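You operate a simulated robot arm through the tools that you are given. There is no shell and no other tool. Be economical: measure what you need, move in short steps, check, and stop when the job is done.

Carry out the task below with a simulated robot arm. There is one attempt and no reset: what you move stays moved.

JOB
Wipe the tile clean, stand the orange pot on it and turn the empty disc to the purple dot.
Fine: wiping pad back where it lay; lock the disc again. What is to be rubbed or washed off counts as gone when no trace of it is left.

Only the result counts: the job must be done as asked and must still hold three seconds after the hand-in. Knocking over, shifting, dropping, spilling or breaking anything else fails it.

ROBOT AND FRAMES
A 7-joint arm with a two-finger parallel gripper, fixed in place. Base frame: the origin is at the foot of the arm, x ahead of it, y to its left, z up; the work surface is at about z = 0. Units: mm, rad, N and s.
With the tool pointing down near the work surface it reaches from about 220 to 580 mm from the base axis. Its first joint turns from -1.152 to 1.152 rad. Payload 2.5 kg.
Tool frame: the origin (TCP) lies between the finger pads and is the grasp point; the fingertips stand 23 mm ahead of it; z points along the fingers, y is the line along which they close. The gripper opens to 94 mm. The fingers are 38 mm wide and 10 mm thick; the gripper's body (54 by 96 mm) begins 39 mm behind the TCP.
Orientation is told as [roll, pitch, yaw] about the base's x, y, z axes, in that order, counted from this pose: with the fingers straight down and closing along the base's y, the tool's x points along the base's -x, its y along +y and its z along -z.

CONTROLS
- The arm moves only by the tool step_arm. Its argument "commands" is a list of rows, each a list of 2 entries, a list of its own where there are three numbers: the shift along the tool's x, y, z in mm, then the turn, a rotation vector about the tool's x, y, z in rad. In form: [[[x, y, z], [wx, wy, wz]], ...]. A call has 1 to 20 rows; each row is the pose to reach, as a shift and turn from the pose commanded when the call began, along the tool's axes at that moment. "gripper" is the opening, from 0 (shut) to 1 (fully open), set as the call begins (left out, the last holds). Rows are played at 5 a second. More than 50 mm and 0.15 rad between two rows, or a gripper value outside its range, and nothing of the call is played. A pose out of reach is approached as far as the arm can. The call stops where the force on the tool passes 40 N (or 10 N more than at its start, if that is more) or the arm is blocked; 0.2 s more then pass. Each finger travels about 108 mm/s and halts on what it meets, pressing with about 37 N; the grip force reading is that of the motor and also rises with nothing between the fingers. The clock runs only during rows and for 0.2 s after the last one: add rows that repeat a pose to give the fingers time. The reply holds the time, the measured pose of the TCP, the force on the tool along the base axes, the opening and the grip force, in the units named above and with some noise, with the torque about the TCP (base axes, N m) and any sound that the robot's microphone picked up.
- Cameras (640 x 400 px; columns grow to the right, rows downward): "scene" is fixed at [93, -392.7, 549.1]; the picture's right is [0.97, -0.24, 0.00], its down [-0.13, -0.52, -0.84] and it looks along [0.20, 0.82, -0.54] (base axes); focal length 354 px, centre (320, 200). "wrist" rides on the gripper at [86, 16, -74] in the tool frame; the picture's right is [-0.18, 0.98, 0.00], its down [-0.58, -0.11, -0.81] and it looks along [-0.79, -0.15, 0.59] (tool axes); focal length 243 px, centre (320, 200). There is no depth. A picture from a camera that has moved, and an enlarged one, comes with that camera's place and axes in the base frame and with its lens.
- grab_frame(camera): a new picture of that camera. No time passes.
- zoom(camera, box): a new picture of the part [left, top, right, bottom] of that camera's present view, enlarged. No time passes.
- close_job(): hands the job in; it is judged then, once.

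Go step by step. Nothing tells you positions but the pictures and the camera data: compare them with the known pose of the tool, close in by small moves and look again before you grip or let go. The budget is 120 turns and 68 pictures, counting those below and the enlarged ones. Unless the task says otherwise, let go and move clear before handing in, and close with one line.

The tools are called after ">>>" by a JSON object that holds its "fn" and its "kwargs". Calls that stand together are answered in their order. step_arm: Moves the arm, as the interface text tells. Its arguments: {"type":"object","properties":{"commands":{"type":"array","items":{"type":"array"}},"gripper":{"type":"number"}},"required":["commands"]} The other tools are called the same way: grab_frame (camera) takes a picture; zoom (camera, box) takes an enlarged picture of a part of a camera's view; close_job () hands the job in.

At the start:

```text
clock: 0.0
eef_pos: [341.4, 116.2, 337.7]
tcp_rot: [0.001, 0.001, -0.001]
wrist_force: [1.0, 0.3, -0.5]
wrist_torque: [0.0, -0.02, 0.01]
gripper_width: 93.8
grip_force: 0.1
```

scene: 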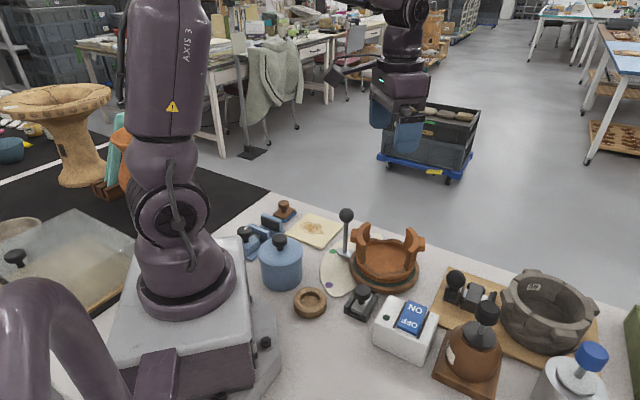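
wrist: 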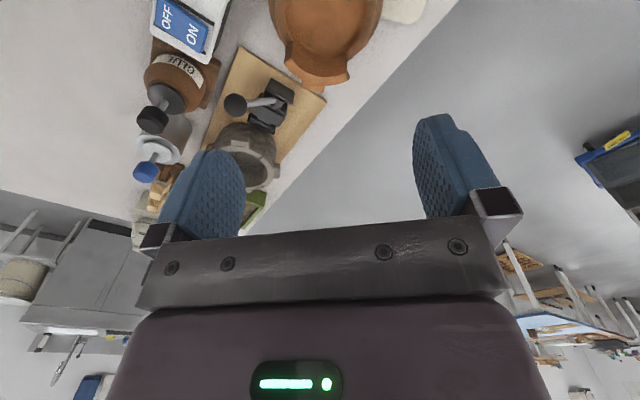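

I see a crowded table with a tile (with a brown stain), blue objects, an orange turntable-like thing, a grey disc and other items. I'll enlarge the parts to identify them.

>>> {"fn": "zoom", "kwargs": {"camera": "scene", "box": [220, 180, 440, 320]}}

>>> {"fn": "zoom", "kwargs": {"camera": "scene", "box": [420, 250, 640, 400]}}

>>> {"fn": "zoom", "kwargs": {"camera": "scene", "box": [0, 180, 240, 330]}}

```text
2.86 times, centred on (330, 250) of scene
camera zoom: at [93.0, -392.7, 549.1], right [0.97, -0.24, 0.0], down [-0.13, -0.52, -0.84], along [0.2, 0.82, -0.54], focal length 1011 px, centre (291, 57)
```

zoom: 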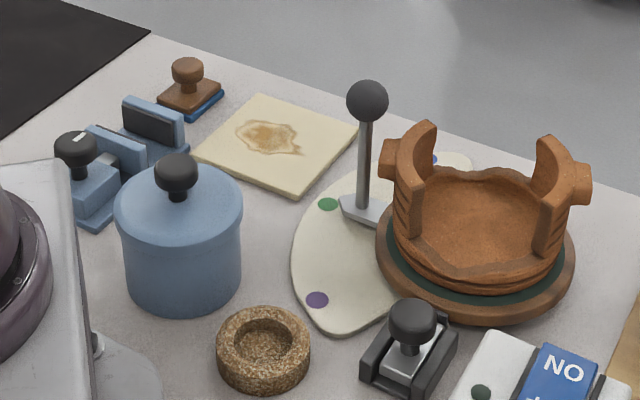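

```text
2.67 times, centred on (530, 325) of scene
camera zoom: at [93.0, -392.7, 549.1], right [0.97, -0.24, 0.0], down [-0.13, -0.52, -0.84], along [0.2, 0.82, -0.54], focal length 944 px, centre (-240, -133)
```

zoom: 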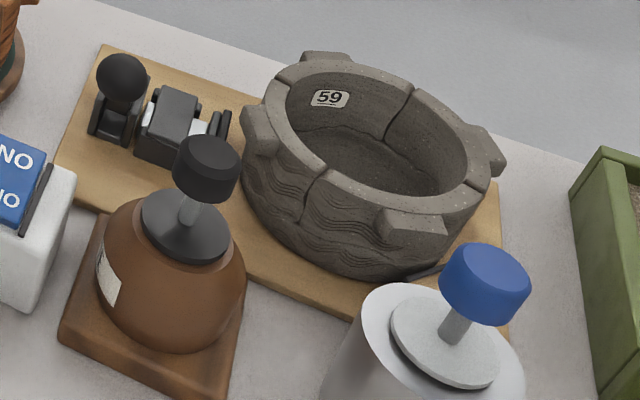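

```text
2.67 times, centred on (120, 255) of scene
camera zoom: at [93.0, -392.7, 549.1], right [0.97, -0.24, 0.0], down [-0.13, -0.52, -0.84], along [0.2, 0.82, -0.54], focal length 944 px, centre (853, 53)
```

zoom: 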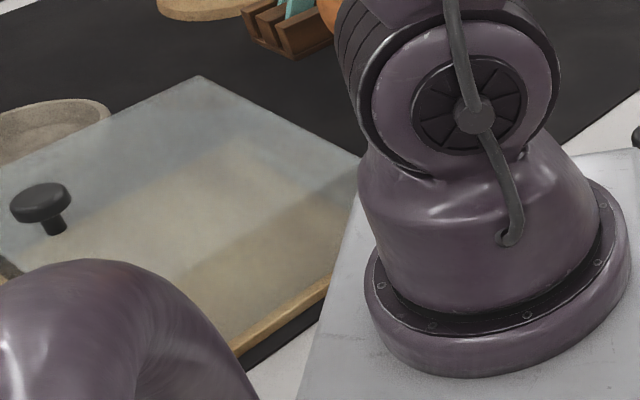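

The orange pot stands on the disc (about 361,124), the tile is around (250,305), and a brown-handled pad is around (185,385). I'll back the arm off to look at the mechanism with the wrist camera.

>>> {"fn": "step_arm", "kwargs": {"commands": [[[30, 0, 0], [0, 0, 0]], [[60, 0, 0], [0, 0, 0]], [[90, 0, 0], [0, 0, 0]], [[110, 0, 0], [0, 0, 0]], [[110, 0, 0], [0, 0, 0]]]}}

>>> {"fn": "grab_frame", "kwargs": {"camera": "wrist"}}

>>> {"fn": "grab_frame", "kwargs": {"camera": "scene"}}

```text
clock: 1.2
eef_pos: [230.3, 116.8, 337.9]
tcp_rot: [-0.001, 0.0, 0.0]
wrist_force: [0.2, -0.5, 0.9]
wrist_torque: [0.02, 0.02, -0.03]
gripper_width: 94.1
grip_force: 0.1
```

```text
62 pictures are left
camera wrist: at [144.0, 131.8, 413.2], right [0.18, 0.98, 0.0], down [0.58, -0.11, 0.81], along [0.79, -0.15, -0.59], focal length 243 px, centre (320, 200)
```

wrist: 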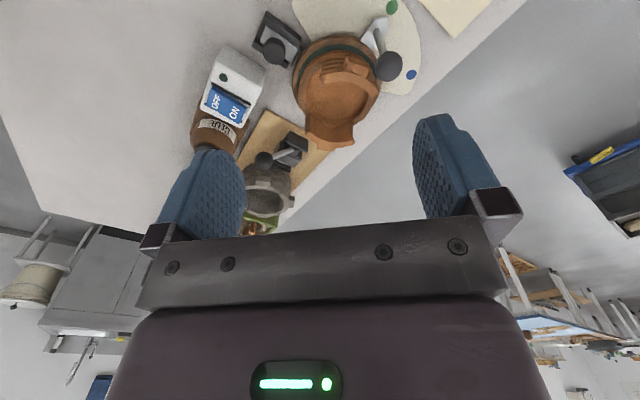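

```text
61 pictures are left
```

scene: 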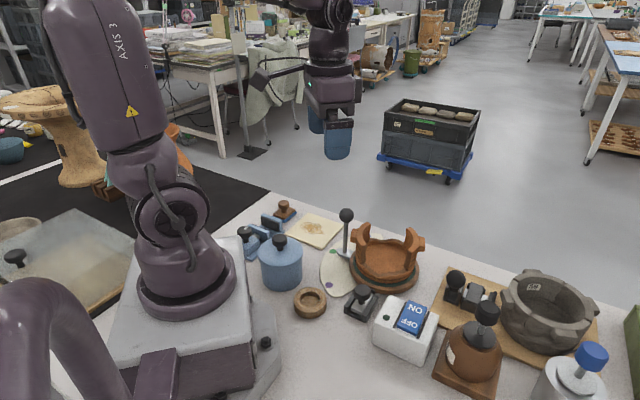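

I'll tilt the tool so that the wrist camera looks more steeply down over the disc, lock and tile.

>>> {"fn": "step_arm", "kwargs": {"commands": [[[0, 20, 0], [0, 0.14, 0]], [[0, 40, 0], [0, 0.28, 0]], [[0, 60, 0], [0, 0.42, 0]], [[0, 80, 0], [0, 0.55, 0]], [[0, 80, 0], [0, 0.55, 0]]]}}

>>> {"fn": "grab_frame", "kwargs": {"camera": "wrist"}}

>>> {"fn": "zoom", "kwargs": {"camera": "wrist", "box": [200, 0, 520, 200]}}

```text
clock: 2.4
eef_pos: [232.0, 195.1, 336.8]
tcp_rot: [-0.001, 0.551, 0.003]
wrist_force: [-0.1, -0.1, 0.0]
wrist_torque: [-0.01, 0.01, 0.01]
gripper_width: 94.1
grip_force: 0.2
```

```text
60 pictures are left
camera wrist: at [195.3, 210.5, 446.0], right [0.16, 0.98, -0.1], down [0.92, -0.11, 0.38], along [0.36, -0.15, -0.92], focal length 243 px, centre (320, 200)
```

wrist: 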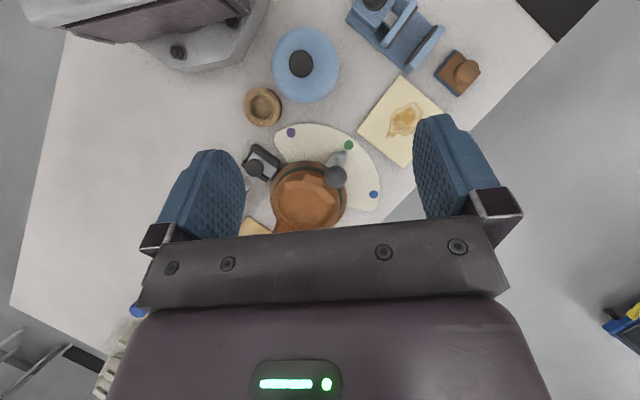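

```text
2.00 times, centred on (360, 100) of wrist
camera zoom: at [195.3, 210.5, 446.0], right [0.16, 0.98, -0.1], down [0.92, -0.11, 0.38], along [0.36, -0.15, -0.92], focal length 485 px, centre (240, 400)
```

zoom: 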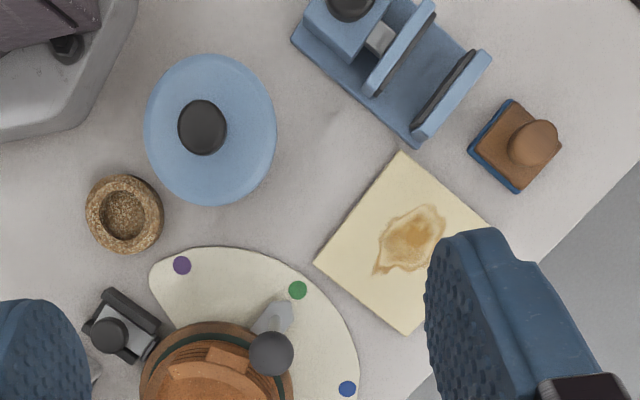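

The pointer is at green; green→purple goes past the lock side. Pad handle sits near (184,380), its top about z 47; the tile centre is near (247,299). I straighten the tool first, then head over to the pad.

>>> {"fn": "step_arm", "kwargs": {"commands": [[[0, 0, 0], [0, -0.14, 0]], [[0, 0, 0], [0, -0.28, 0]], [[0, 0, 0], [0, -0.42, 0]], [[0, 0, 0], [0, -0.551, 0]], [[0, 0, 0], [0, -0.551, 0]]], "gripper": 0.75}}

>>> {"fn": "step_arm", "kwargs": {"commands": [[[5, 30, 20], [0, 0, -0.14]], [[10, 60, 40], [0, 0, -0.28]], [[20, 90, 60], [0, 0, -0.42]], [[30, 120, 80], [0, 0, -0.56]], [[40, 150, 110], [0, 0, -0.7]], [[48, 183, 140], [0, 0, -0.83]], [[48, 185, 170], [0, 0, -0.85]], [[48, 185, 190], [0, 0, -0.85]], [[48, 185, 190], [0, 0, -0.85]]]}}

>>> {"fn": "grab_frame", "kwargs": {"camera": "wrist"}}

>>> {"fn": "zoom", "kwargs": {"camera": "scene", "box": [220, 160, 380, 260]}}

```text
clock: 3.6
eef_pos: [230.9, 196.1, 336.7]
tcp_rot: [-0.001, -0.005, 0.003]
wrist_force: [0.1, 0.2, 0.6]
wrist_torque: [0.02, 0.0, 0.03]
gripper_width: 70.6
grip_force: 0.0
```

```text
clock: 5.6
eef_pos: [181.9, 381.1, 146.1]
tcp_rot: [0.0, -0.001, 0.851]
wrist_force: [0.3, 0.4, 0.4]
wrist_torque: [0.03, 0.01, 0.03]
gripper_width: 70.8
grip_force: 0.1
```

```text
58 pictures are left
camera wrist: at [112.3, 325.6, 221.1], right [-0.62, 0.79, 0.0], down [0.46, 0.37, 0.81], along [0.63, 0.5, -0.59], focal length 243 px, centre (320, 200)
```

wrist: 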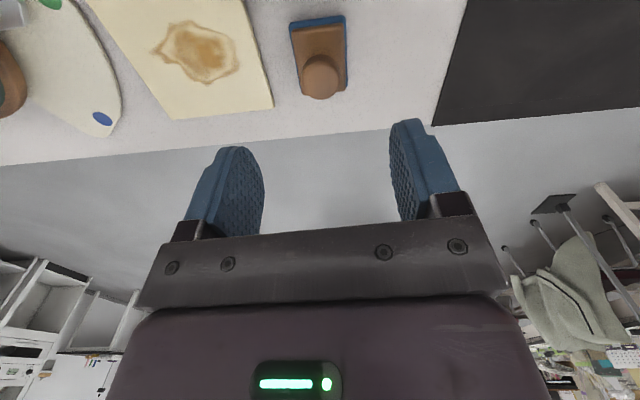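

```text
4.00 times, centred on (300, 210) of scene
camera zoom: at [93.0, -392.7, 549.1], right [0.97, -0.24, 0.0], down [-0.13, -0.52, -0.84], along [0.2, 0.82, -0.54], focal length 1416 px, centre (400, 160)
```

zoom: 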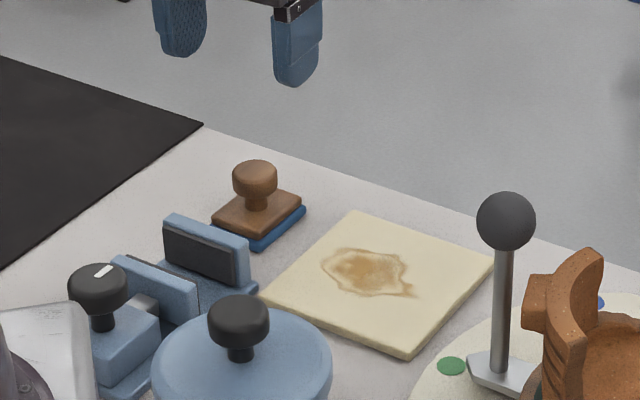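

The pad is directly below and its edges align with the tool. I descend so the pads meet the knob head (TCP z≈40) and grip it.

>>> {"fn": "step_arm", "kwargs": {"commands": [[[-2, 0, 40], [0, 0, 0]], [[-2, 0, 80], [0, 0, 0]], [[-2, 0, 100], [0, 0, 0]], [[-2, 0, 106], [0, 0, 0]], [[-2, 0, 106], [0, 0, 0]]]}}

>>> {"fn": "zoom", "kwargs": {"camera": "scene", "box": [220, 160, 380, 260]}}

```text
clock: 6.8
eef_pos: [182.9, 383.9, 40.4]
tcp_rot: [-0.001, 0.001, 0.852]
wrist_force: [0.0, 0.2, -0.4]
wrist_torque: [0.03, 0.01, 0.01]
gripper_width: 70.6
grip_force: 0.1
```

```text
4.00 times, centred on (300, 210) of scene
camera zoom: at [93.0, -392.7, 549.1], right [0.97, -0.24, 0.0], down [-0.13, -0.52, -0.84], along [0.2, 0.82, -0.54], focal length 1416 px, centre (400, 160)
```

zoom: 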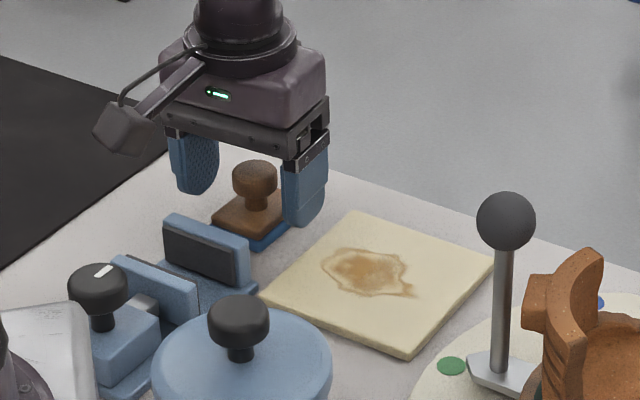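

Fingers straddle the knob; closing now.

>>> {"fn": "step_arm", "kwargs": {"commands": [[[0, 0, 0], [0, 0, 0]], [[0, 0, 0], [0, 0, 0]], [[0, 0, 0], [0, 0, 0]], [[0, 0, 0], [0, 0, 0]]], "gripper": 0.0}}

>>> {"fn": "step_arm", "kwargs": {"commands": [[[0, 0, -15], [0, 0, 0]], [[0, 0, -30], [0, 0, 0]], [[0, 0, -30], [0, 0, 0]]]}}

>>> {"fn": "grab_frame", "kwargs": {"camera": "wrist"}}

>>> {"fn": "zoom", "kwargs": {"camera": "scene", "box": [220, 160, 380, 260]}}

```text
clock: 7.8
eef_pos: [182.8, 385.2, 42.0]
tcp_rot: [0.001, -0.002, 0.85]
wrist_force: [1.1, -0.4, 0.0]
wrist_torque: [-0.02, -0.03, 0.0]
gripper_width: 28.6
grip_force: 37.0
```

```text
clock: 8.6
eef_pos: [183.1, 382.7, 70.8]
tcp_rot: [0.001, 0.001, 0.852]
wrist_force: [0.0, 0.7, -1.2]
wrist_torque: [-0.01, 0.03, 0.02]
gripper_width: 28.5
grip_force: 37.2
```

```text
55 pictures are left
camera wrist: at [113.3, 327.6, 145.2], right [-0.62, 0.79, 0.0], down [0.46, 0.37, 0.81], along [0.63, 0.5, -0.59], focal length 243 px, centre (320, 200)
```

wrist: 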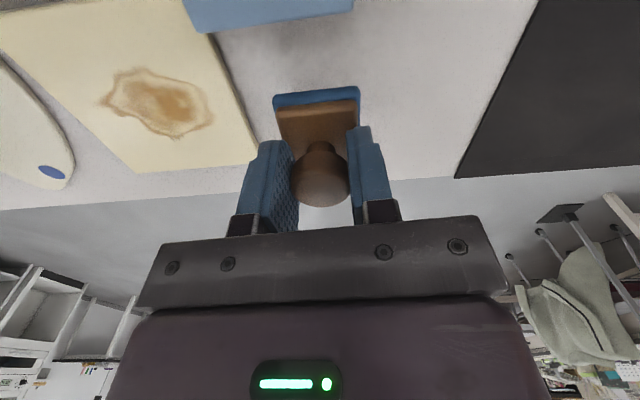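

```text
4.00 times, centred on (300, 210) of scene
camera zoom: at [93.0, -392.7, 549.1], right [0.97, -0.24, 0.0], down [-0.13, -0.52, -0.84], along [0.2, 0.82, -0.54], focal length 1416 px, centre (400, 160)
```

zoom: 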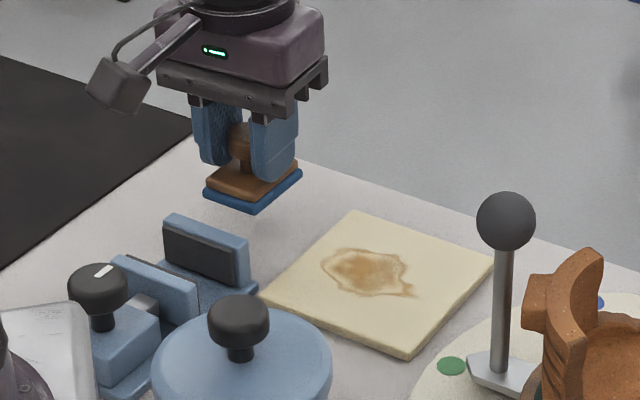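

The pad is held. I'll carry it above the stain (about 246,305) and lower gently to contact.

>>> {"fn": "step_arm", "kwargs": {"commands": [[[4, -25, 0], [0, 0, 0]], [[8, -50, 0], [0, 0, 0]], [[13, -75, 0], [0, 0, 0]], [[17, -99, 0], [0, 0, 0]], [[17, -99, 10], [0, 0, 0]], [[17, -99, 18], [0, 0, 0]], [[17, -99, 18], [0, 0, 0]]]}}

>>> {"fn": "step_arm", "kwargs": {"commands": [[[0, 0, 2], [0, 0, 0]], [[0, 0, 4], [0, 0, 0]], [[0, 0, 4], [0, 0, 0]]]}}

>>> {"fn": "zoom", "kwargs": {"camera": "scene", "box": [220, 160, 380, 260]}}

```text
clock: 10.2
eef_pos: [248.4, 304.3, 54.2]
tcp_rot: [-0.001, -0.002, 0.853]
wrist_force: [-0.3, 0.5, -0.2]
wrist_torque: [-0.03, -0.04, 0.02]
gripper_width: 28.5
grip_force: 37.3
```

```text
clock: 11.0
eef_pos: [250.2, 305.1, 47.9]
tcp_rot: [-0.001, 0.0, 0.85]
wrist_force: [-0.4, -0.2, -0.2]
wrist_torque: [0.02, 0.01, 0.02]
gripper_width: 28.3
grip_force: 36.7
```

```text
4.00 times, centred on (300, 210) of scene
camera zoom: at [93.0, -392.7, 549.1], right [0.97, -0.24, 0.0], down [-0.13, -0.52, -0.84], along [0.2, 0.82, -0.54], focal length 1416 px, centre (400, 160)
```

zoom: 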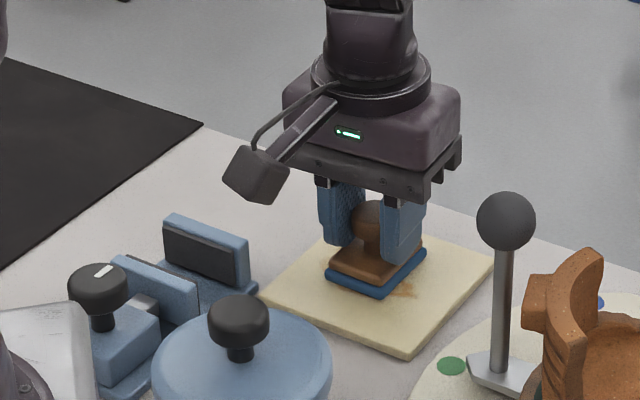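

Not yet touching. I lower in small steps until I feel force.

>>> {"fn": "step_arm", "kwargs": {"commands": [[[0, 0, 1], [0, 0, 0]], [[0, 0, 2], [0, 0, 0]], [[0, 0, 2], [0, 0, 0]]]}}

>>> {"fn": "step_arm", "kwargs": {"commands": [[[0, 0, 1], [0, 0, 0]], [[0, 0, 1], [0, 0, 0]]]}}

```text
clock: 11.8
eef_pos: [248.2, 305.1, 48.4]
tcp_rot: [-0.002, 0.0, 0.852]
wrist_force: [-8.4, -7.7, 35.1]
wrist_torque: [-0.21, 0.21, 0.01]
gripper_width: 28.3
grip_force: 36.9
```

```text
clock: 12.4
eef_pos: [249.1, 304.7, 48.2]
tcp_rot: [-0.003, -0.006, 0.848]
wrist_force: [-3.1, -4.2, 35.4]
wrist_torque: [-0.01, 0.02, 0.0]
gripper_width: 28.6
grip_force: 36.6
```

Firm contact (~35 N), more than needed. I ease off a little.

>>> {"fn": "step_arm", "kwargs": {"commands": [[[0, 0, -1], [0, 0, 0]], [[0, 0, -1.8], [0, 0, 0]], [[0, 0, -1.8], [0, 0, 0]]]}}

```text
clock: 13.2
eef_pos: [248.7, 305.0, 48.0]
tcp_rot: [-0.002, -0.002, 0.851]
wrist_force: [3.9, 1.7, 8.5]
wrist_torque: [0.38, -0.32, -0.08]
gripper_width: 28.4
grip_force: 37.1
```

About 8.5 N now; I wipe a raster over the stain.

>>> {"fn": "step_arm", "kwargs": {"commands": [[[0, 15, 0], [0, 0, 0]], [[0, 28, 0], [0, 0, 0]], [[0, 10, 0], [0, 0, 0]], [[0, -8, 0], [0, 0, 0]], [[0, -22, 0], [0, 0, 0]], [[12, -22, 0], [0, 0, 0]], [[12, -5, 0], [0, 0, 0]], [[12, 12, 0], [0, 0, 0]], [[12, 28, 0], [0, 0, 0]], [[24, 28, 0], [0, 0, 0]], [[24, 12, 0], [0, 0, 0]], [[24, -5, 0], [0, 0, 0]], [[24, -22, 0], [0, 0, 0]], [[12, -22, 0], [0, 0, 0]], [[0, -22, 0], [0, 0, 0]], [[-12, -22, 0], [0, 0, 0]], [[-12, -5, 0], [0, 0, 0]], [[-12, 12, 0], [0, 0, 0]], [[-12, 28, 0], [0, 0, 0]], [[-12, 28, 0], [0, 0, 0]]]}}

>>> {"fn": "zoom", "kwargs": {"camera": "scene", "box": [220, 160, 380, 260]}}

```text
clock: 16.1
eef_pos: [252.8, 274.0, 47.2]
tcp_rot: [-0.001, 0.008, 0.854]
wrist_force: [-2.2, -1.1, 5.4]
wrist_torque: [0.02, -0.17, 0.01]
gripper_width: 28.4
grip_force: 37.2
stopped in row 14: the force on the tool passed its limit at 42 N (the readings are from after the stop); the commanded pose is now the measured one
```

```text
4.00 times, centred on (300, 210) of scene
camera zoom: at [93.0, -392.7, 549.1], right [0.97, -0.24, 0.0], down [-0.13, -0.52, -0.84], along [0.2, 0.82, -0.54], focal length 1416 px, centre (400, 160)
```

zoom: 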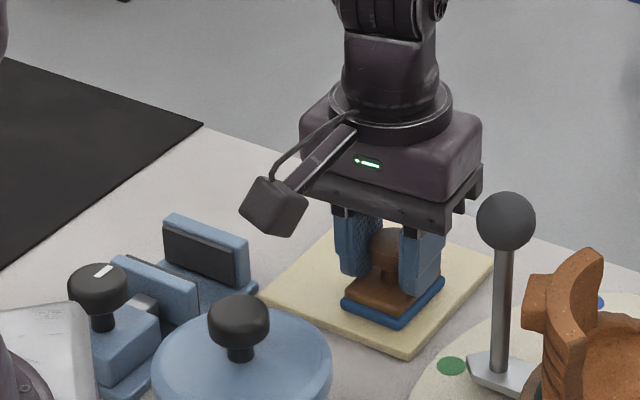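

Stain already looks reduced; tile hasn't moved. I continue over the rest with smaller steps.

>>> {"fn": "step_arm", "kwargs": {"commands": [[[-8, 0, 0], [0, 0, 0]], [[-18, 0, 0], [0, 0, 0]], [[-28, 0, 0], [0, 0, 0]], [[-32, 12, 0], [0, 0, 0]], [[-32, 26, 0], [0, 0, 0]], [[-32, 40, 0], [0, 0, 0]], [[-32, 52, 0], [0, 0, 0]], [[-44, 52, 0], [0, 0, 0]], [[-44, 40, 0], [0, 0, 0]], [[-44, 26, 0], [0, 0, 0]], [[-44, 12, 0], [0, 0, 0]], [[-44, 0, 0], [0, 0, 0]], [[-44, 0, -10], [0, 0, 0]], [[-44, 0, -50], [0, 0, 0]], [[-44, 0, -50], [0, 0, 0]]]}}

>>> {"fn": "zoom", "kwargs": {"camera": "scene", "box": [220, 160, 380, 260]}}

```text
clock: 17.8
eef_pos: [235.7, 334.5, 45.9]
tcp_rot: [-0.003, 0.007, 0.851]
wrist_force: [-0.5, -0.5, 3.5]
wrist_torque: [0.15, -0.03, 0.0]
gripper_width: 28.6
grip_force: 37.4
stopped in row 8: the force on the tool passed its limit at 42 N (the readings are from after the stop); the commanded pose is now the measured one
```

```text
4.00 times, centred on (300, 210) of scene
camera zoom: at [93.0, -392.7, 549.1], right [0.97, -0.24, 0.0], down [-0.13, -0.52, -0.84], along [0.2, 0.82, -0.54], focal length 1416 px, centre (400, 160)
```

zoom: 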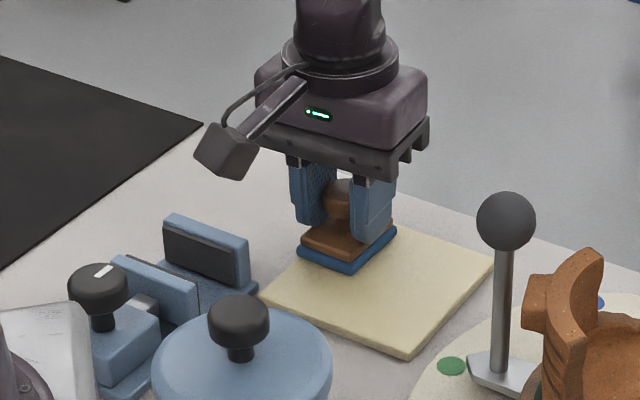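

The stain seems gone. I lift straight up and inspect the tile closely.

>>> {"fn": "step_arm", "kwargs": {"commands": [[[0, 0, -10], [0, 0, 0]], [[0, 30, -40], [0, 0, 0]], [[0, 50, -50], [0, 0, 0]], [[0, 50, -50], [0, 0, 0]]]}}

>>> {"fn": "zoom", "kwargs": {"camera": "scene", "box": [270, 190, 370, 260]}}

>>> {"fn": "grab_frame", "kwargs": {"camera": "wrist"}}

```text
clock: 18.8
eef_pos: [198.4, 366.7, 96.7]
tcp_rot: [-0.003, 0.009, 0.851]
wrist_force: [-0.3, 0.4, -1.4]
wrist_torque: [0.02, -0.05, -0.01]
gripper_width: 28.5
grip_force: 36.5
```

```text
5.71 times, centred on (320, 225) of scene
camera zoom: at [93.0, -392.7, 549.1], right [0.97, -0.24, 0.0], down [-0.13, -0.52, -0.84], along [0.2, 0.82, -0.54], focal length 2023 px, centre (320, 57)
```

zoom: 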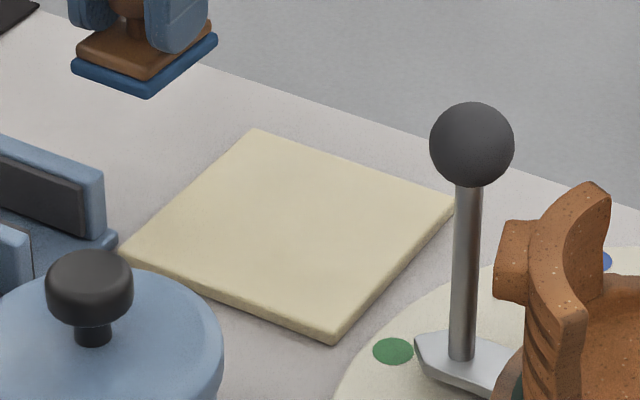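

```text
49 pictures are left
camera wrist: at [128.6, 311.6, 172.5], right [-0.62, 0.79, 0.0], down [0.47, 0.37, 0.8], along [0.63, 0.49, -0.6], focal length 243 px, centre (320, 200)
```

wrist: 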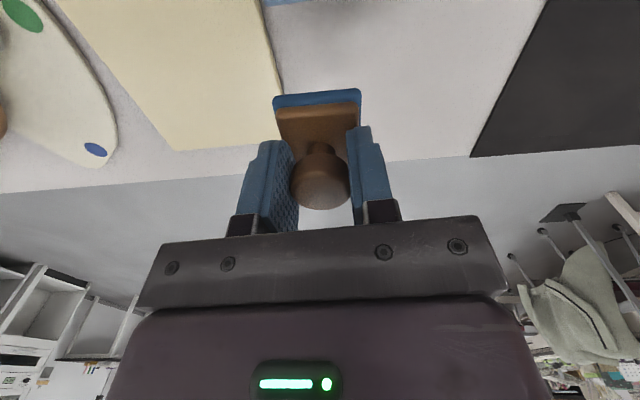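

It looks clean; I check tighter for faint residue.

>>> {"fn": "zoom", "kwargs": {"camera": "scene", "box": [288, 210, 344, 248]}}

>>> {"fn": "zoom", "kwargs": {"camera": "wrist", "box": [60, 0, 300, 150]}}

```text
10.53 times, centred on (316, 229) of scene
camera zoom: at [93.0, -392.7, 549.1], right [0.97, -0.24, 0.0], down [-0.13, -0.52, -0.84], along [0.2, 0.82, -0.54], focal length 3726 px, centre (362, -105)
```

zoom: 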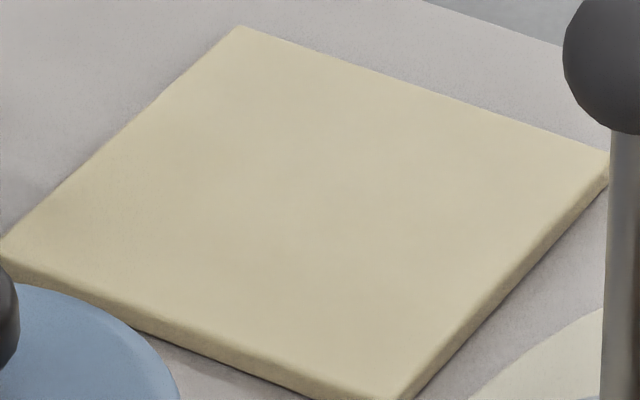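

```text
2.67 times, centred on (180, 75) of wrist
camera zoom: at [128.6, 311.6, 172.5], right [-0.62, 0.79, 0.0], down [0.47, 0.37, 0.8], along [0.63, 0.49, -0.6], focal length 647 px, centre (693, 533)
```

zoom: 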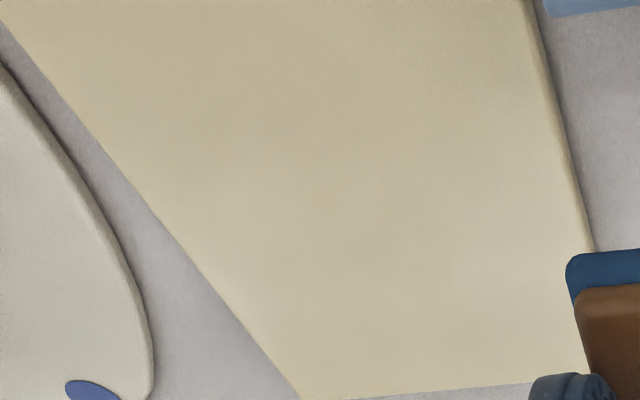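

There may be a very faint shade left, so I do one more pass over the whole stain area.

>>> {"fn": "step_arm", "kwargs": {"commands": [[[4, -20, 0], [0, 0, 0]], [[8, -45, 0], [0, 0, 0]], [[14, -74, 0], [0, 0, 0]], [[14, -74, 20], [0, 0, 0]], [[14, -74, 40], [0, 0, 0]], [[14, -74, 47], [0, 0, 0]], [[14, -74, 47], [0, 0, 0]]]}}

>>> {"fn": "step_arm", "kwargs": {"commands": [[[0, 0, 1], [0, 0, 0]], [[0, 0, 2], [0, 0, 0]], [[0, 0, 2], [0, 0, 0]]]}}

```text
clock: 20.4
eef_pos: [245.2, 308.6, 49.6]
tcp_rot: [-0.004, 0.009, 0.85]
wrist_force: [-0.5, -0.4, -0.4]
wrist_torque: [-0.02, -0.01, 0.0]
gripper_width: 28.5
grip_force: 37.0
```

```text
clock: 21.2
eef_pos: [244.9, 306.5, 46.7]
tcp_rot: [-0.004, 0.009, 0.85]
wrist_force: [0.7, -0.4, -0.1]
wrist_torque: [-0.03, -0.03, 0.01]
gripper_width: 28.5
grip_force: 36.4
```

>>> {"fn": "step_arm", "kwargs": {"commands": [[[0, 0, 0.7], [0, 0, 0]], [[0, 0, 1.3], [0, 0, 0]], [[0, 0, 1.3], [0, 0, 0]]]}}

```text
clock: 22.0
eef_pos: [246.2, 307.1, 47.4]
tcp_rot: [-0.004, 0.008, 0.85]
wrist_force: [-7.9, -8.7, 26.7]
wrist_torque: [0.08, 0.05, 0.03]
gripper_width: 28.3
grip_force: 36.9
```

Contact at 27 N; I back off 0.7 mm while wiping.

>>> {"fn": "step_arm", "kwargs": {"commands": [[[0, 0, -0.8], [0, 0, 0]], [[0, 10, -0.8], [0, 0, 0]], [[0, 20, -0.8], [0, 0, 0]], [[0, 26, -0.8], [0, 0, 0]], [[-10, 26, -0.8], [0, 0, 0]], [[-20, 26, -0.8], [0, 0, 0]], [[-26, 26, -0.8], [0, 0, 0]], [[-26, 13, -0.8], [0, 0, 0]], [[-26, 0, -0.8], [0, 0, 0]], [[-26, -13, -0.8], [0, 0, 0]], [[-26, -26, -0.8], [0, 0, 0]], [[-13, -26, -0.8], [0, 0, 0]], [[-13, -13, -0.8], [0, 0, 0]], [[-13, 0, -0.8], [0, 0, 0]], [[-13, 13, -0.8], [0, 0, 0]], [[0, 13, -0.8], [0, 0, 0]], [[0, 0, -0.8], [0, 0, 0]], [[0, -13, -0.8], [0, 0, 0]], [[0, -26, -0.8], [0, 0, 0]], [[0, -26, -0.8], [0, 0, 0]]]}}

```text
clock: 26.2
eef_pos: [266.3, 287.9, 47.6]
tcp_rot: [-0.003, 0.01, 0.851]
wrist_force: [-2.3, 0.8, 5.2]
wrist_torque: [0.19, -0.01, 0.1]
gripper_width: 28.9
grip_force: 36.9
```

>>> {"fn": "step_arm", "kwargs": {"commands": [[[10, 0, 0], [0, 0, 0]], [[13, 13, 0], [0, 0, 0]], [[13, 26, 0], [0, 0, 0]], [[13, 39, 0], [0, 0, 0]], [[13, 52, 0], [0, 0, 0]], [[24, 52, 0], [0, 0, 0]], [[24, 39, 0], [0, 0, 0]], [[24, 26, 0], [0, 0, 0]], [[24, 13, 0], [0, 0, 0]], [[24, 0, 0], [0, 0, 0]], [[12, 10, 0], [0, 0, 0]], [[0, 26, 0], [0, 0, 0]], [[-12, 40, 0], [0, 0, 0]], [[-12, 40, -10], [0, 0, 0]], [[-12, 70, -45], [0, 0, 0]], [[-4, 100, -50], [0, 0, 0]], [[-4, 100, -50], [0, 0, 0]]]}}

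>>> {"fn": "zoom", "kwargs": {"camera": "scene", "box": [288, 210, 344, 248]}}

```text
clock: 29.8
eef_pos: [190.8, 358.4, 96.3]
tcp_rot: [-0.005, 0.008, 0.848]
wrist_force: [0.0, -1.0, -1.3]
wrist_torque: [0.05, -0.02, 0.0]
gripper_width: 28.4
grip_force: 36.5
```

```text
10.53 times, centred on (316, 229) of scene
camera zoom: at [93.0, -392.7, 549.1], right [0.97, -0.24, 0.0], down [-0.13, -0.52, -0.84], along [0.2, 0.82, -0.54], focal length 3726 px, centre (362, -105)
```

zoom: 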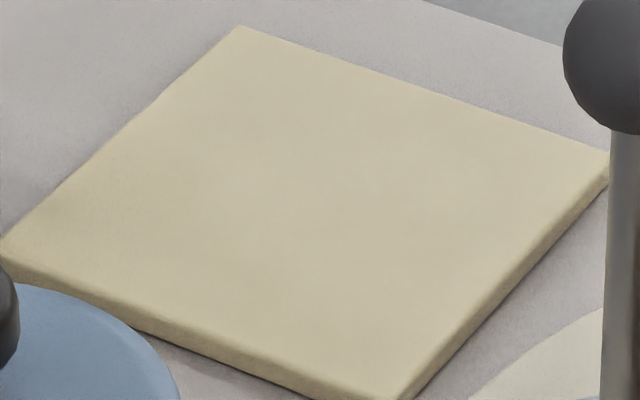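

Identical appearance: the shade is just the tile's texture, so it's clean. Now the pad goes back to its place (183,383).

>>> {"fn": "step_arm", "kwargs": {"commands": [[[-14, 22, 0], [0, 0, 0]], [[-14, 22, 25], [0, 0, 0]], [[-14, 22, 47], [0, 0, 0]], [[-14, 22, 47], [0, 0, 0]]]}}

>>> {"fn": "zoom", "kwargs": {"camera": "scene", "box": [220, 160, 380, 260]}}

```text
clock: 30.8
eef_pos: [181.1, 383.4, 50.8]
tcp_rot: [-0.004, 0.009, 0.852]
wrist_force: [-0.3, -0.2, -0.8]
wrist_torque: [0.0, 0.01, 0.01]
gripper_width: 28.5
grip_force: 36.9
```

```text
4.00 times, centred on (300, 210) of scene
camera zoom: at [93.0, -392.7, 549.1], right [0.97, -0.24, 0.0], down [-0.13, -0.52, -0.84], along [0.2, 0.82, -0.54], focal length 1416 px, centre (400, 160)
```

zoom: 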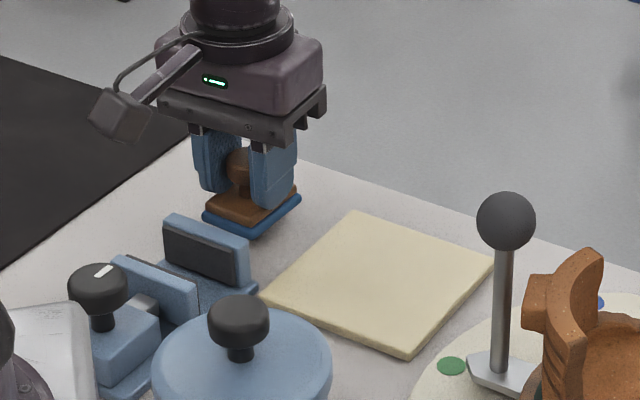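

The pad seems to have twisted slightly (~0.13 rad) in the grip. I correct the yaw, shift +1 mm in x and lower nearly to the table, then compare.

>>> {"fn": "step_arm", "kwargs": {"commands": [[[-1, -1, 4], [0, 0, 0.06]], [[-1, -1, 8], [0, 0, 0.12]], [[-1, -1, 8], [0, 0, 0.12]]]}}

>>> {"fn": "zoom", "kwargs": {"camera": "scene", "box": [220, 160, 380, 260]}}

>>> {"fn": "grab_frame", "kwargs": {"camera": "wrist"}}

```text
clock: 31.6
eef_pos: [184.4, 383.1, 40.9]
tcp_rot: [-0.003, 0.008, 0.728]
wrist_force: [0.7, -0.1, -1.7]
wrist_torque: [0.02, 0.04, -0.01]
gripper_width: 28.6
grip_force: 37.1
```

```text
4.00 times, centred on (300, 210) of scene
camera zoom: at [93.0, -392.7, 549.1], right [0.97, -0.24, 0.0], down [-0.13, -0.52, -0.84], along [0.2, 0.82, -0.54], focal length 1416 px, centre (400, 160)
```

zoom: 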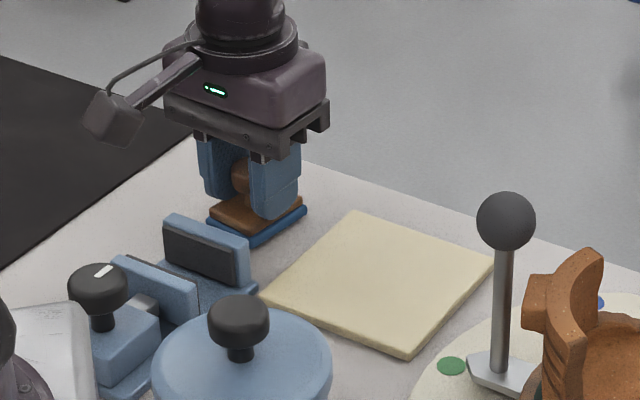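

```text
43 pictures are left
camera wrist: at [108.5, 337.8, 117.3], right [-0.52, 0.86, -0.01], down [0.51, 0.31, 0.8], along [0.69, 0.41, -0.6], focal length 243 px, centre (320, 200)
```

wrist: 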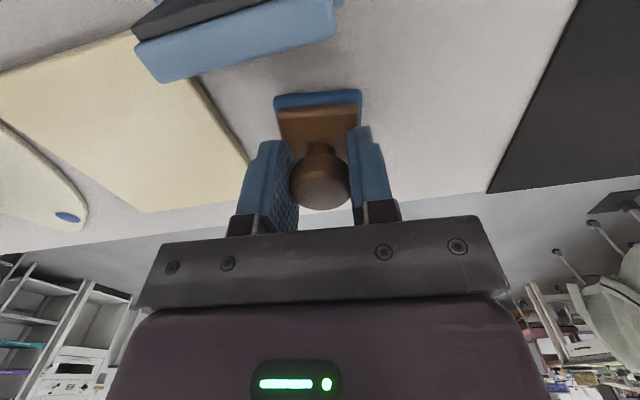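

Corners now match the original within a couple of mm, about 2–3 mm above the table. Lower to contact and release.

>>> {"fn": "step_arm", "kwargs": {"commands": [[[-1, 0, 1], [0, 0, 0]], [[-1, 0, 2], [0, 0, 0]], [[-1, 0, 2], [0, 0, 0]]]}}

>>> {"fn": "step_arm", "kwargs": {"commands": [[[0, 0, 1], [0, 0, 0]], [[0, 0, 1], [0, 0, 0]]]}}

```text
clock: 32.4
eef_pos: [185.8, 383.8, 39.6]
tcp_rot: [-0.004, 0.011, 0.731]
wrist_force: [-1.1, -0.2, 2.1]
wrist_torque: [0.07, 0.04, 0.03]
gripper_width: 28.6
grip_force: 37.3
```

```text
clock: 33.0
eef_pos: [186.9, 384.0, 39.1]
tcp_rot: [-0.003, 0.009, 0.73]
wrist_force: [-3.8, -9.2, 21.9]
wrist_torque: [-0.06, 0.06, -0.03]
gripper_width: 28.4
grip_force: 37.4
```

It's on the table; I open and rise.

>>> {"fn": "step_arm", "kwargs": {"commands": [[[0, 0, -1], [0, 0, 0]], [[0, 0, -1], [0, 0, 0]], [[0, 0, -1], [0, 0, 0]]], "gripper": 0.7}}

>>> {"fn": "step_arm", "kwargs": {"commands": [[[0, 0, -40], [0, 0, 0]], [[0, 0, -80], [0, 0, 0]], [[0, 0, -120], [0, 0, 0]], [[0, 0, -165], [0, 0, 0]], [[0, 0, -165], [0, 0, 0]]]}}

>>> {"fn": "zoom", "kwargs": {"camera": "scene", "box": [220, 160, 380, 260]}}

```text
clock: 33.8
eef_pos: [185.9, 384.5, 38.7]
tcp_rot: [-0.004, 0.009, 0.732]
wrist_force: [-0.4, -1.1, 0.3]
wrist_torque: [-0.01, 0.04, -0.01]
gripper_width: 65.9
grip_force: 0.0
```

```text
clock: 35.0
eef_pos: [187.1, 385.9, 205.1]
tcp_rot: [-0.004, 0.01, 0.731]
wrist_force: [-0.9, 1.0, -0.2]
wrist_torque: [-0.03, 0.0, -0.01]
gripper_width: 65.9
grip_force: 0.1
```

```text
4.00 times, centred on (300, 210) of scene
camera zoom: at [93.0, -392.7, 549.1], right [0.97, -0.24, 0.0], down [-0.13, -0.52, -0.84], along [0.2, 0.82, -0.54], focal length 1416 px, centre (400, 160)
```

zoom: 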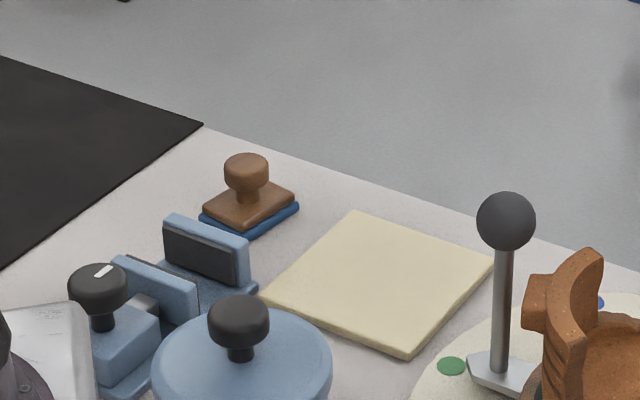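

The pad now appears offset ~8 mm from where it lay (shifted when released). I check with the wrist camera where it is relative to the tool.

>>> {"fn": "grab_frame", "kwargs": {"camera": "wrist"}}

```text
41 pictures are left
camera wrist: at [111.3, 340.1, 280.2], right [-0.52, 0.85, -0.01], down [0.51, 0.31, 0.8], along [0.69, 0.41, -0.6], focal length 243 px, centre (320, 200)
```

wrist: 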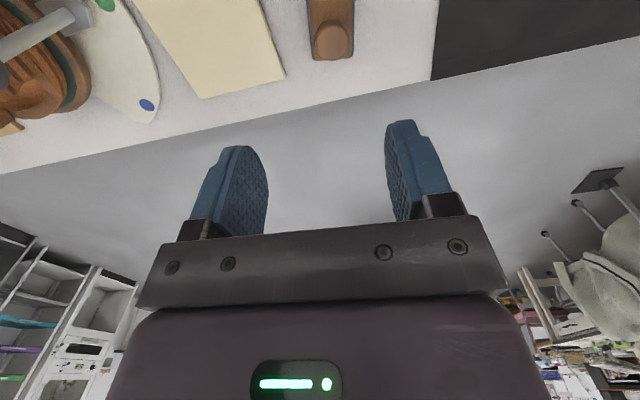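

The knob was dragged ~8.7 mm along tool y on opening. I regrip it, move it back, and this time open only slightly at first so it stays caged.

>>> {"fn": "step_arm", "kwargs": {"commands": [[[0, 8.4, 40], [0, 0, 0]], [[0, 8.4, 80], [0, 0, 0]], [[0, 8.4, 120], [0, 0, 0]], [[0, 8.4, 155], [0, 0, 0]], [[0, 8.4, 164], [0, 0, 0]], [[0, 8.4, 164], [0, 0, 0]]]}}

>>> {"fn": "step_arm", "kwargs": {"commands": [[[0, 0, 0], [0, 0, 0]], [[0, 0, 0], [0, 0, 0]], [[0, 0, 0], [0, 0, 0]], [[0, 0, 0], [0, 0, 0]]], "gripper": 0.0}}

>>> {"fn": "step_arm", "kwargs": {"commands": [[[0, 0, -4], [0, 0, 0]], [[0, 0, -4], [0, 0, 0]]]}}

>>> {"fn": "zoom", "kwargs": {"camera": "scene", "box": [220, 160, 380, 260]}}

```text
clock: 36.4
eef_pos: [181.4, 391.8, 42.4]
tcp_rot: [-0.003, 0.009, 0.73]
wrist_force: [-0.4, -0.2, 0.6]
wrist_torque: [0.0, 0.02, 0.02]
gripper_width: 65.9
grip_force: 0.0
```

```text
clock: 37.4
eef_pos: [181.7, 391.0, 42.1]
tcp_rot: [-0.003, 0.009, 0.731]
wrist_force: [0.6, -0.6, 0.3]
wrist_torque: [0.02, 0.02, 0.01]
gripper_width: 28.2
grip_force: 36.8
```

```text
clock: 38.0
eef_pos: [181.7, 392.7, 44.9]
tcp_rot: [-0.004, 0.01, 0.732]
wrist_force: [-0.2, -0.3, -0.9]
wrist_torque: [-0.04, -0.01, -0.02]
gripper_width: 28.2
grip_force: 37.2
```

```text
4.00 times, centred on (300, 210) of scene
camera zoom: at [93.0, -392.7, 549.1], right [0.97, -0.24, 0.0], down [-0.13, -0.52, -0.84], along [0.2, 0.82, -0.54], focal length 1416 px, centre (400, 160)
```

zoom: 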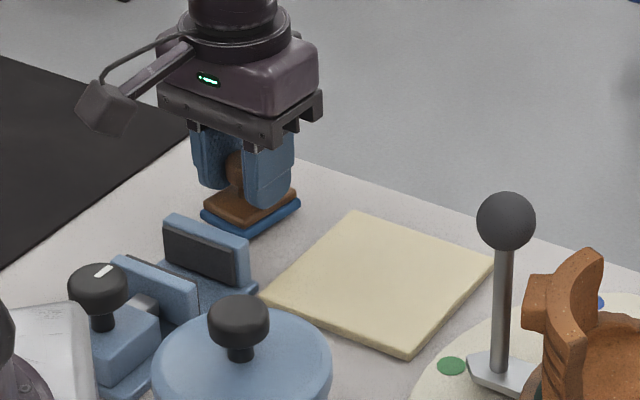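

Now shift by (+3.7, −8.8) mm in base and set down lightly.

>>> {"fn": "step_arm", "kwargs": {"commands": [[[1.5, -4.5, 0], [0, 0, 0.02]], [[3, -9, 0], [0, 0, 0.04]], [[3, -9, 3], [0, 0, 0.04]], [[3, -9, 3.5], [0, 0, 0.04]]]}}

>>> {"fn": "step_arm", "kwargs": {"commands": [[[0, 0, 0.7], [0, 0, 0]], [[0, 0, 0.7], [0, 0, 0]]]}}

>>> {"fn": "zoom", "kwargs": {"camera": "scene", "box": [220, 160, 380, 260]}}

```text
clock: 39.0
eef_pos: [183.5, 383.5, 42.1]
tcp_rot: [-0.002, 0.008, 0.688]
wrist_force: [-4.0, -3.2, 16.3]
wrist_torque: [-0.27, 0.04, -0.04]
gripper_width: 28.4
grip_force: 36.8
```

```text
clock: 39.6
eef_pos: [184.2, 384.9, 42.1]
tcp_rot: [-0.003, 0.007, 0.691]
wrist_force: [-5.3, -6.0, 28.9]
wrist_torque: [-0.24, 0.17, 0.04]
gripper_width: 28.1
grip_force: 36.9
```

```text
4.00 times, centred on (300, 210) of scene
camera zoom: at [92.9, -392.8, 549.0], right [0.97, -0.24, 0.0], down [-0.13, -0.52, -0.84], along [0.2, 0.82, -0.54], focal length 1416 px, centre (400, 160)
```

zoom: 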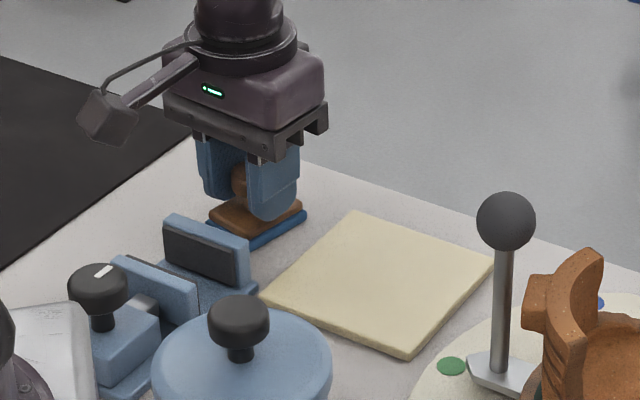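

Corners match the original. I relieve the pressure and open slightly, then fully.

>>> {"fn": "step_arm", "kwargs": {"commands": [[[0, 0, -1.2], [0, 0, 0]], [[0, 0, -1.2], [0, 0, 0]]]}}

>>> {"fn": "step_arm", "kwargs": {"commands": [[[0, 0, 0], [0, 0, 0]], [[0, 0, 0], [0, 0, 0]]], "gripper": 0.34}}

>>> {"fn": "step_arm", "kwargs": {"commands": [[[0, 0, 0], [0, 0, 0]], [[0, 0, 0], [0, 0, 0]], [[0, 0, 0], [0, 0, 0]]], "gripper": 0.7}}

>>> {"fn": "step_arm", "kwargs": {"commands": [[[0, 0, -40], [0, 0, 0]], [[0, 0, -80], [0, 0, 0]], [[0, 0, -120], [0, 0, 0]], [[0, 0, -165], [0, 0, 0]], [[0, 0, -165], [0, 0, 0]]]}}

>>> {"fn": "zoom", "kwargs": {"camera": "scene", "box": [220, 160, 380, 260]}}

```text
clock: 40.2
eef_pos: [182.7, 384.0, 41.4]
tcp_rot: [-0.004, 0.005, 0.692]
wrist_force: [-1.2, 3.2, 7.4]
wrist_torque: [0.14, 0.02, 0.03]
gripper_width: 28.6
grip_force: 37.2
```

```text
clock: 40.8
eef_pos: [184.3, 381.2, 41.6]
tcp_rot: [-0.005, 0.01, 0.691]
wrist_force: [-1.1, -0.3, -0.6]
wrist_torque: [0.02, 0.03, -0.02]
gripper_width: 31.8
grip_force: 0.1
```

```text
clock: 41.6
eef_pos: [184.1, 382.1, 41.2]
tcp_rot: [-0.005, 0.009, 0.691]
wrist_force: [-0.3, -0.6, -0.1]
wrist_torque: [-0.03, -0.03, 0.02]
gripper_width: 65.9
grip_force: 0.0
```

```text
clock: 42.8
eef_pos: [185.7, 387.0, 207.1]
tcp_rot: [-0.003, 0.009, 0.692]
wrist_force: [0.0, -0.3, 0.7]
wrist_torque: [-0.03, -0.02, -0.01]
gripper_width: 65.6
grip_force: 0.1
```

```text
4.00 times, centred on (300, 210) of scene
camera zoom: at [93.0, -392.7, 549.1], right [0.97, -0.24, 0.0], down [-0.13, -0.52, -0.84], along [0.2, 0.82, -0.54], focal length 1416 px, centre (400, 160)
```

zoom: 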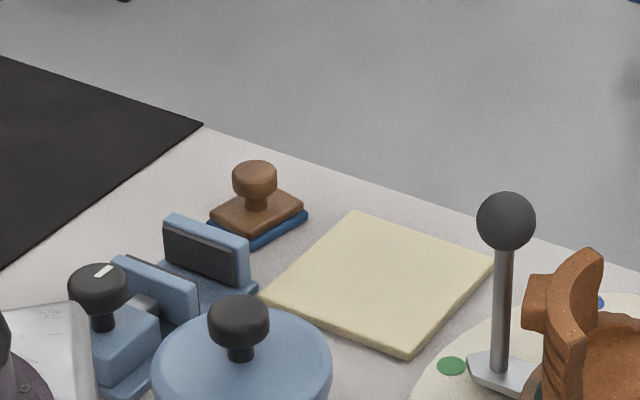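

The pad is back in place to within a millimetre or so. Now I go look at the pot, disc and lock from above.

>>> {"fn": "step_arm", "kwargs": {"commands": [[[10, -30, -30], [0, 0, 0.13]], [[10, -60, -60], [0, 0, 0.26]], [[10, -90, -70], [0, 0, 0.4]], [[10, -120, -70], [0, 0, 0.54]], [[10, -150, -70], [0, 0, 0.69]], [[10, -180, -70], [0, 0, 0.69]], [[10, -190, -70], [0, 0, 0.69]]]}}

```text
clock: 44.4
eef_pos: [298.2, 232.8, 278.7]
tcp_rot: [-0.009, 0.002, 0.0]
wrist_force: [-0.7, 0.1, -0.2]
wrist_torque: [0.02, 0.0, 0.01]
gripper_width: 65.7
grip_force: 0.1
```

>>> {"fn": "step_arm", "kwargs": {"commands": [[[20, -30, 0], [0, 0.14, 0]], [[40, -60, 0], [0, 0.28, 0]], [[40, -90, 0], [0, 0.42, 0]], [[40, -100, 10], [0, 0.55, 0]], [[40, -100, 10], [0, 0.65, 0]], [[40, -100, 10], [0, 0.65, 0]]]}}

>>> {"fn": "grab_frame", "kwargs": {"camera": "wrist"}}

>>> {"fn": "zoom", "kwargs": {"camera": "scene", "box": [310, 190, 450, 320]}}

```text
clock: 45.8
eef_pos: [258.2, 130.9, 269.2]
tcp_rot: [-0.01, 0.654, -0.006]
wrist_force: [0.2, 0.4, 0.7]
wrist_torque: [-0.01, 0.01, 0.01]
gripper_width: 65.8
grip_force: 0.1
```

```text
37 pictures are left
camera wrist: at [233.9, 147.4, 381.7], right [0.15, 0.98, -0.12], down [0.95, -0.11, 0.29], along [0.27, -0.16, -0.95], focal length 243 px, centre (320, 200)
```

wrist: 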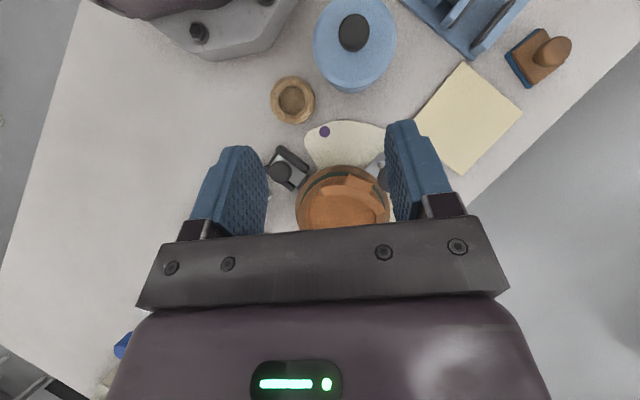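

```text
3.08 times, centred on (380, 255) of scene
camera zoom: at [93.0, -392.7, 549.1], right [0.97, -0.24, 0.0], down [-0.13, -0.52, -0.84], along [0.2, 0.82, -0.54], focal length 1089 px, centre (135, 31)
```

zoom: 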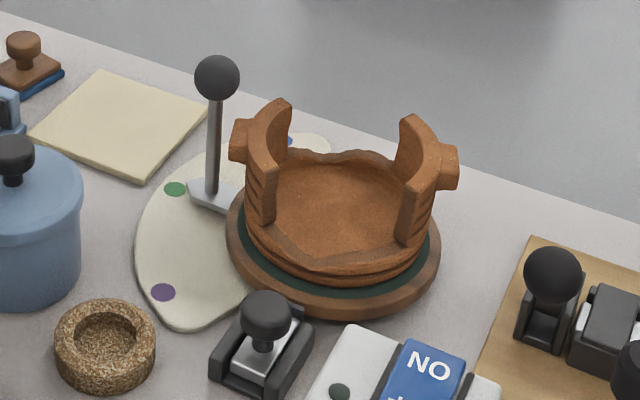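

The pot has two tall ears with outer bosses; ears at roughly (300,154) and (421,95), boss height z≈90. The right-hand ear is clear of the lever, so I'll approach that one, closing radially, and look.

>>> {"fn": "step_arm", "kwargs": {"commands": [[[0, 0, 0], [0, -0.14, 0]], [[0, 0, 0], [0, -0.28, 0]], [[0, 0, 0], [0, -0.42, 0]], [[0, 0, 0], [0, -0.56, 0]], [[0, 0, 0], [0, -0.652, 0]], [[0, 0, 0], [0, -0.652, 0]]], "gripper": 0.8}}

>>> {"fn": "step_arm", "kwargs": {"commands": [[[-20, -5, 0], [0, 0, -0.14]], [[-40, -10, 0], [0, 0, -0.28]], [[-60, -15, 0], [0, 0, -0.42]], [[-80, -20, 0], [0, 0, -0.56]], [[-100, -25, 0], [0, 0, -0.7]], [[-120, -30, 0], [0, 0, -0.84]], [[-140, -35, 0], [0, 0, -0.98]], [[-163, -36, 0], [0, 0, -1.11]], [[-163, -36, 0], [0, 0, -1.11]]]}}

>>> {"fn": "grab_frame", "kwargs": {"camera": "wrist"}}

```text
clock: 47.2
eef_pos: [258.0, 132.1, 268.8]
tcp_rot: [-0.008, 0.0, 0.002]
wrist_force: [-0.3, 0.2, 0.5]
wrist_torque: [-0.01, 0.0, 0.0]
gripper_width: 75.0
grip_force: 0.0
```

```text
clock: 49.2
eef_pos: [421.2, 94.1, 267.3]
tcp_rot: [-0.004, 0.009, 1.113]
wrist_force: [-0.2, -0.2, 0.2]
wrist_torque: [0.01, 0.0, -0.01]
gripper_width: 75.7
grip_force: 0.1
```

```text
35 pictures are left
camera wrist: at [367.3, 23.2, 343.1], right [-0.8, 0.6, 0.0], down [0.36, 0.48, 0.8], along [0.48, 0.64, -0.6], focal length 243 px, centre (320, 200)
```

wrist: 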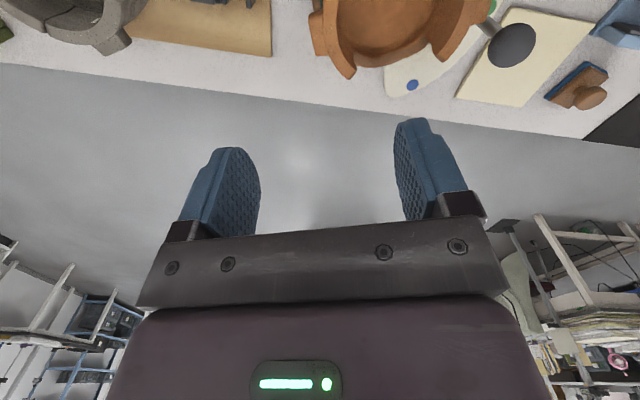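

The ear with its boss is below. I descend to z≈165 and look again.

>>> {"fn": "step_arm", "kwargs": {"commands": [[[0, 0, 40], [0, 0, 0]], [[0, 0, 80], [0, 0, 0]], [[0, 0, 100], [0, 0, 0]], [[0, 0, 100], [0, 0, 0]]]}}

>>> {"fn": "grab_frame", "kwargs": {"camera": "wrist"}}

>>> {"fn": "zoom", "kwargs": {"camera": "scene", "box": [310, 150, 470, 310]}}

```text
clock: 50.2
eef_pos: [421.3, 94.3, 166.5]
tcp_rot: [-0.005, 0.008, 1.11]
wrist_force: [0.2, 0.3, 0.3]
wrist_torque: [0.03, -0.01, -0.01]
gripper_width: 75.1
grip_force: 0.0
```

```text
34 pictures are left
camera wrist: at [367.5, 24.0, 242.1], right [-0.8, 0.6, 0.0], down [0.36, 0.48, 0.8], along [0.48, 0.64, -0.6], focal length 243 px, centre (320, 200)
```

wrist: 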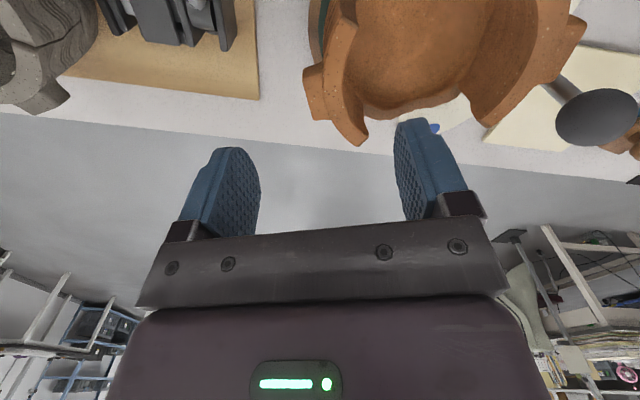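

```text
2.50 times, centred on (390, 230) of scene
camera zoom: at [93.0, -392.7, 549.1], right [0.97, -0.24, 0.0], down [-0.13, -0.52, -0.84], along [0.2, 0.82, -0.54], focal length 885 px, centre (145, 125)
```

zoom: 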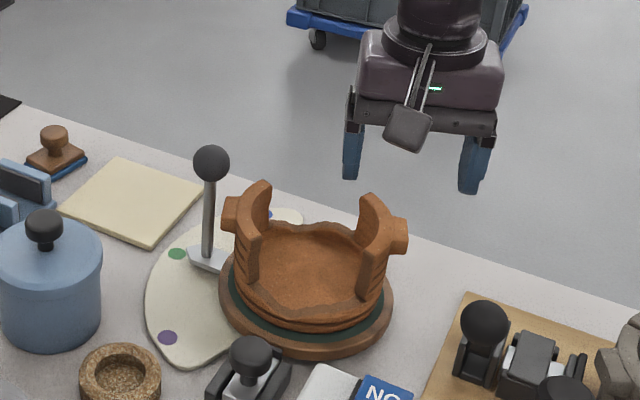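

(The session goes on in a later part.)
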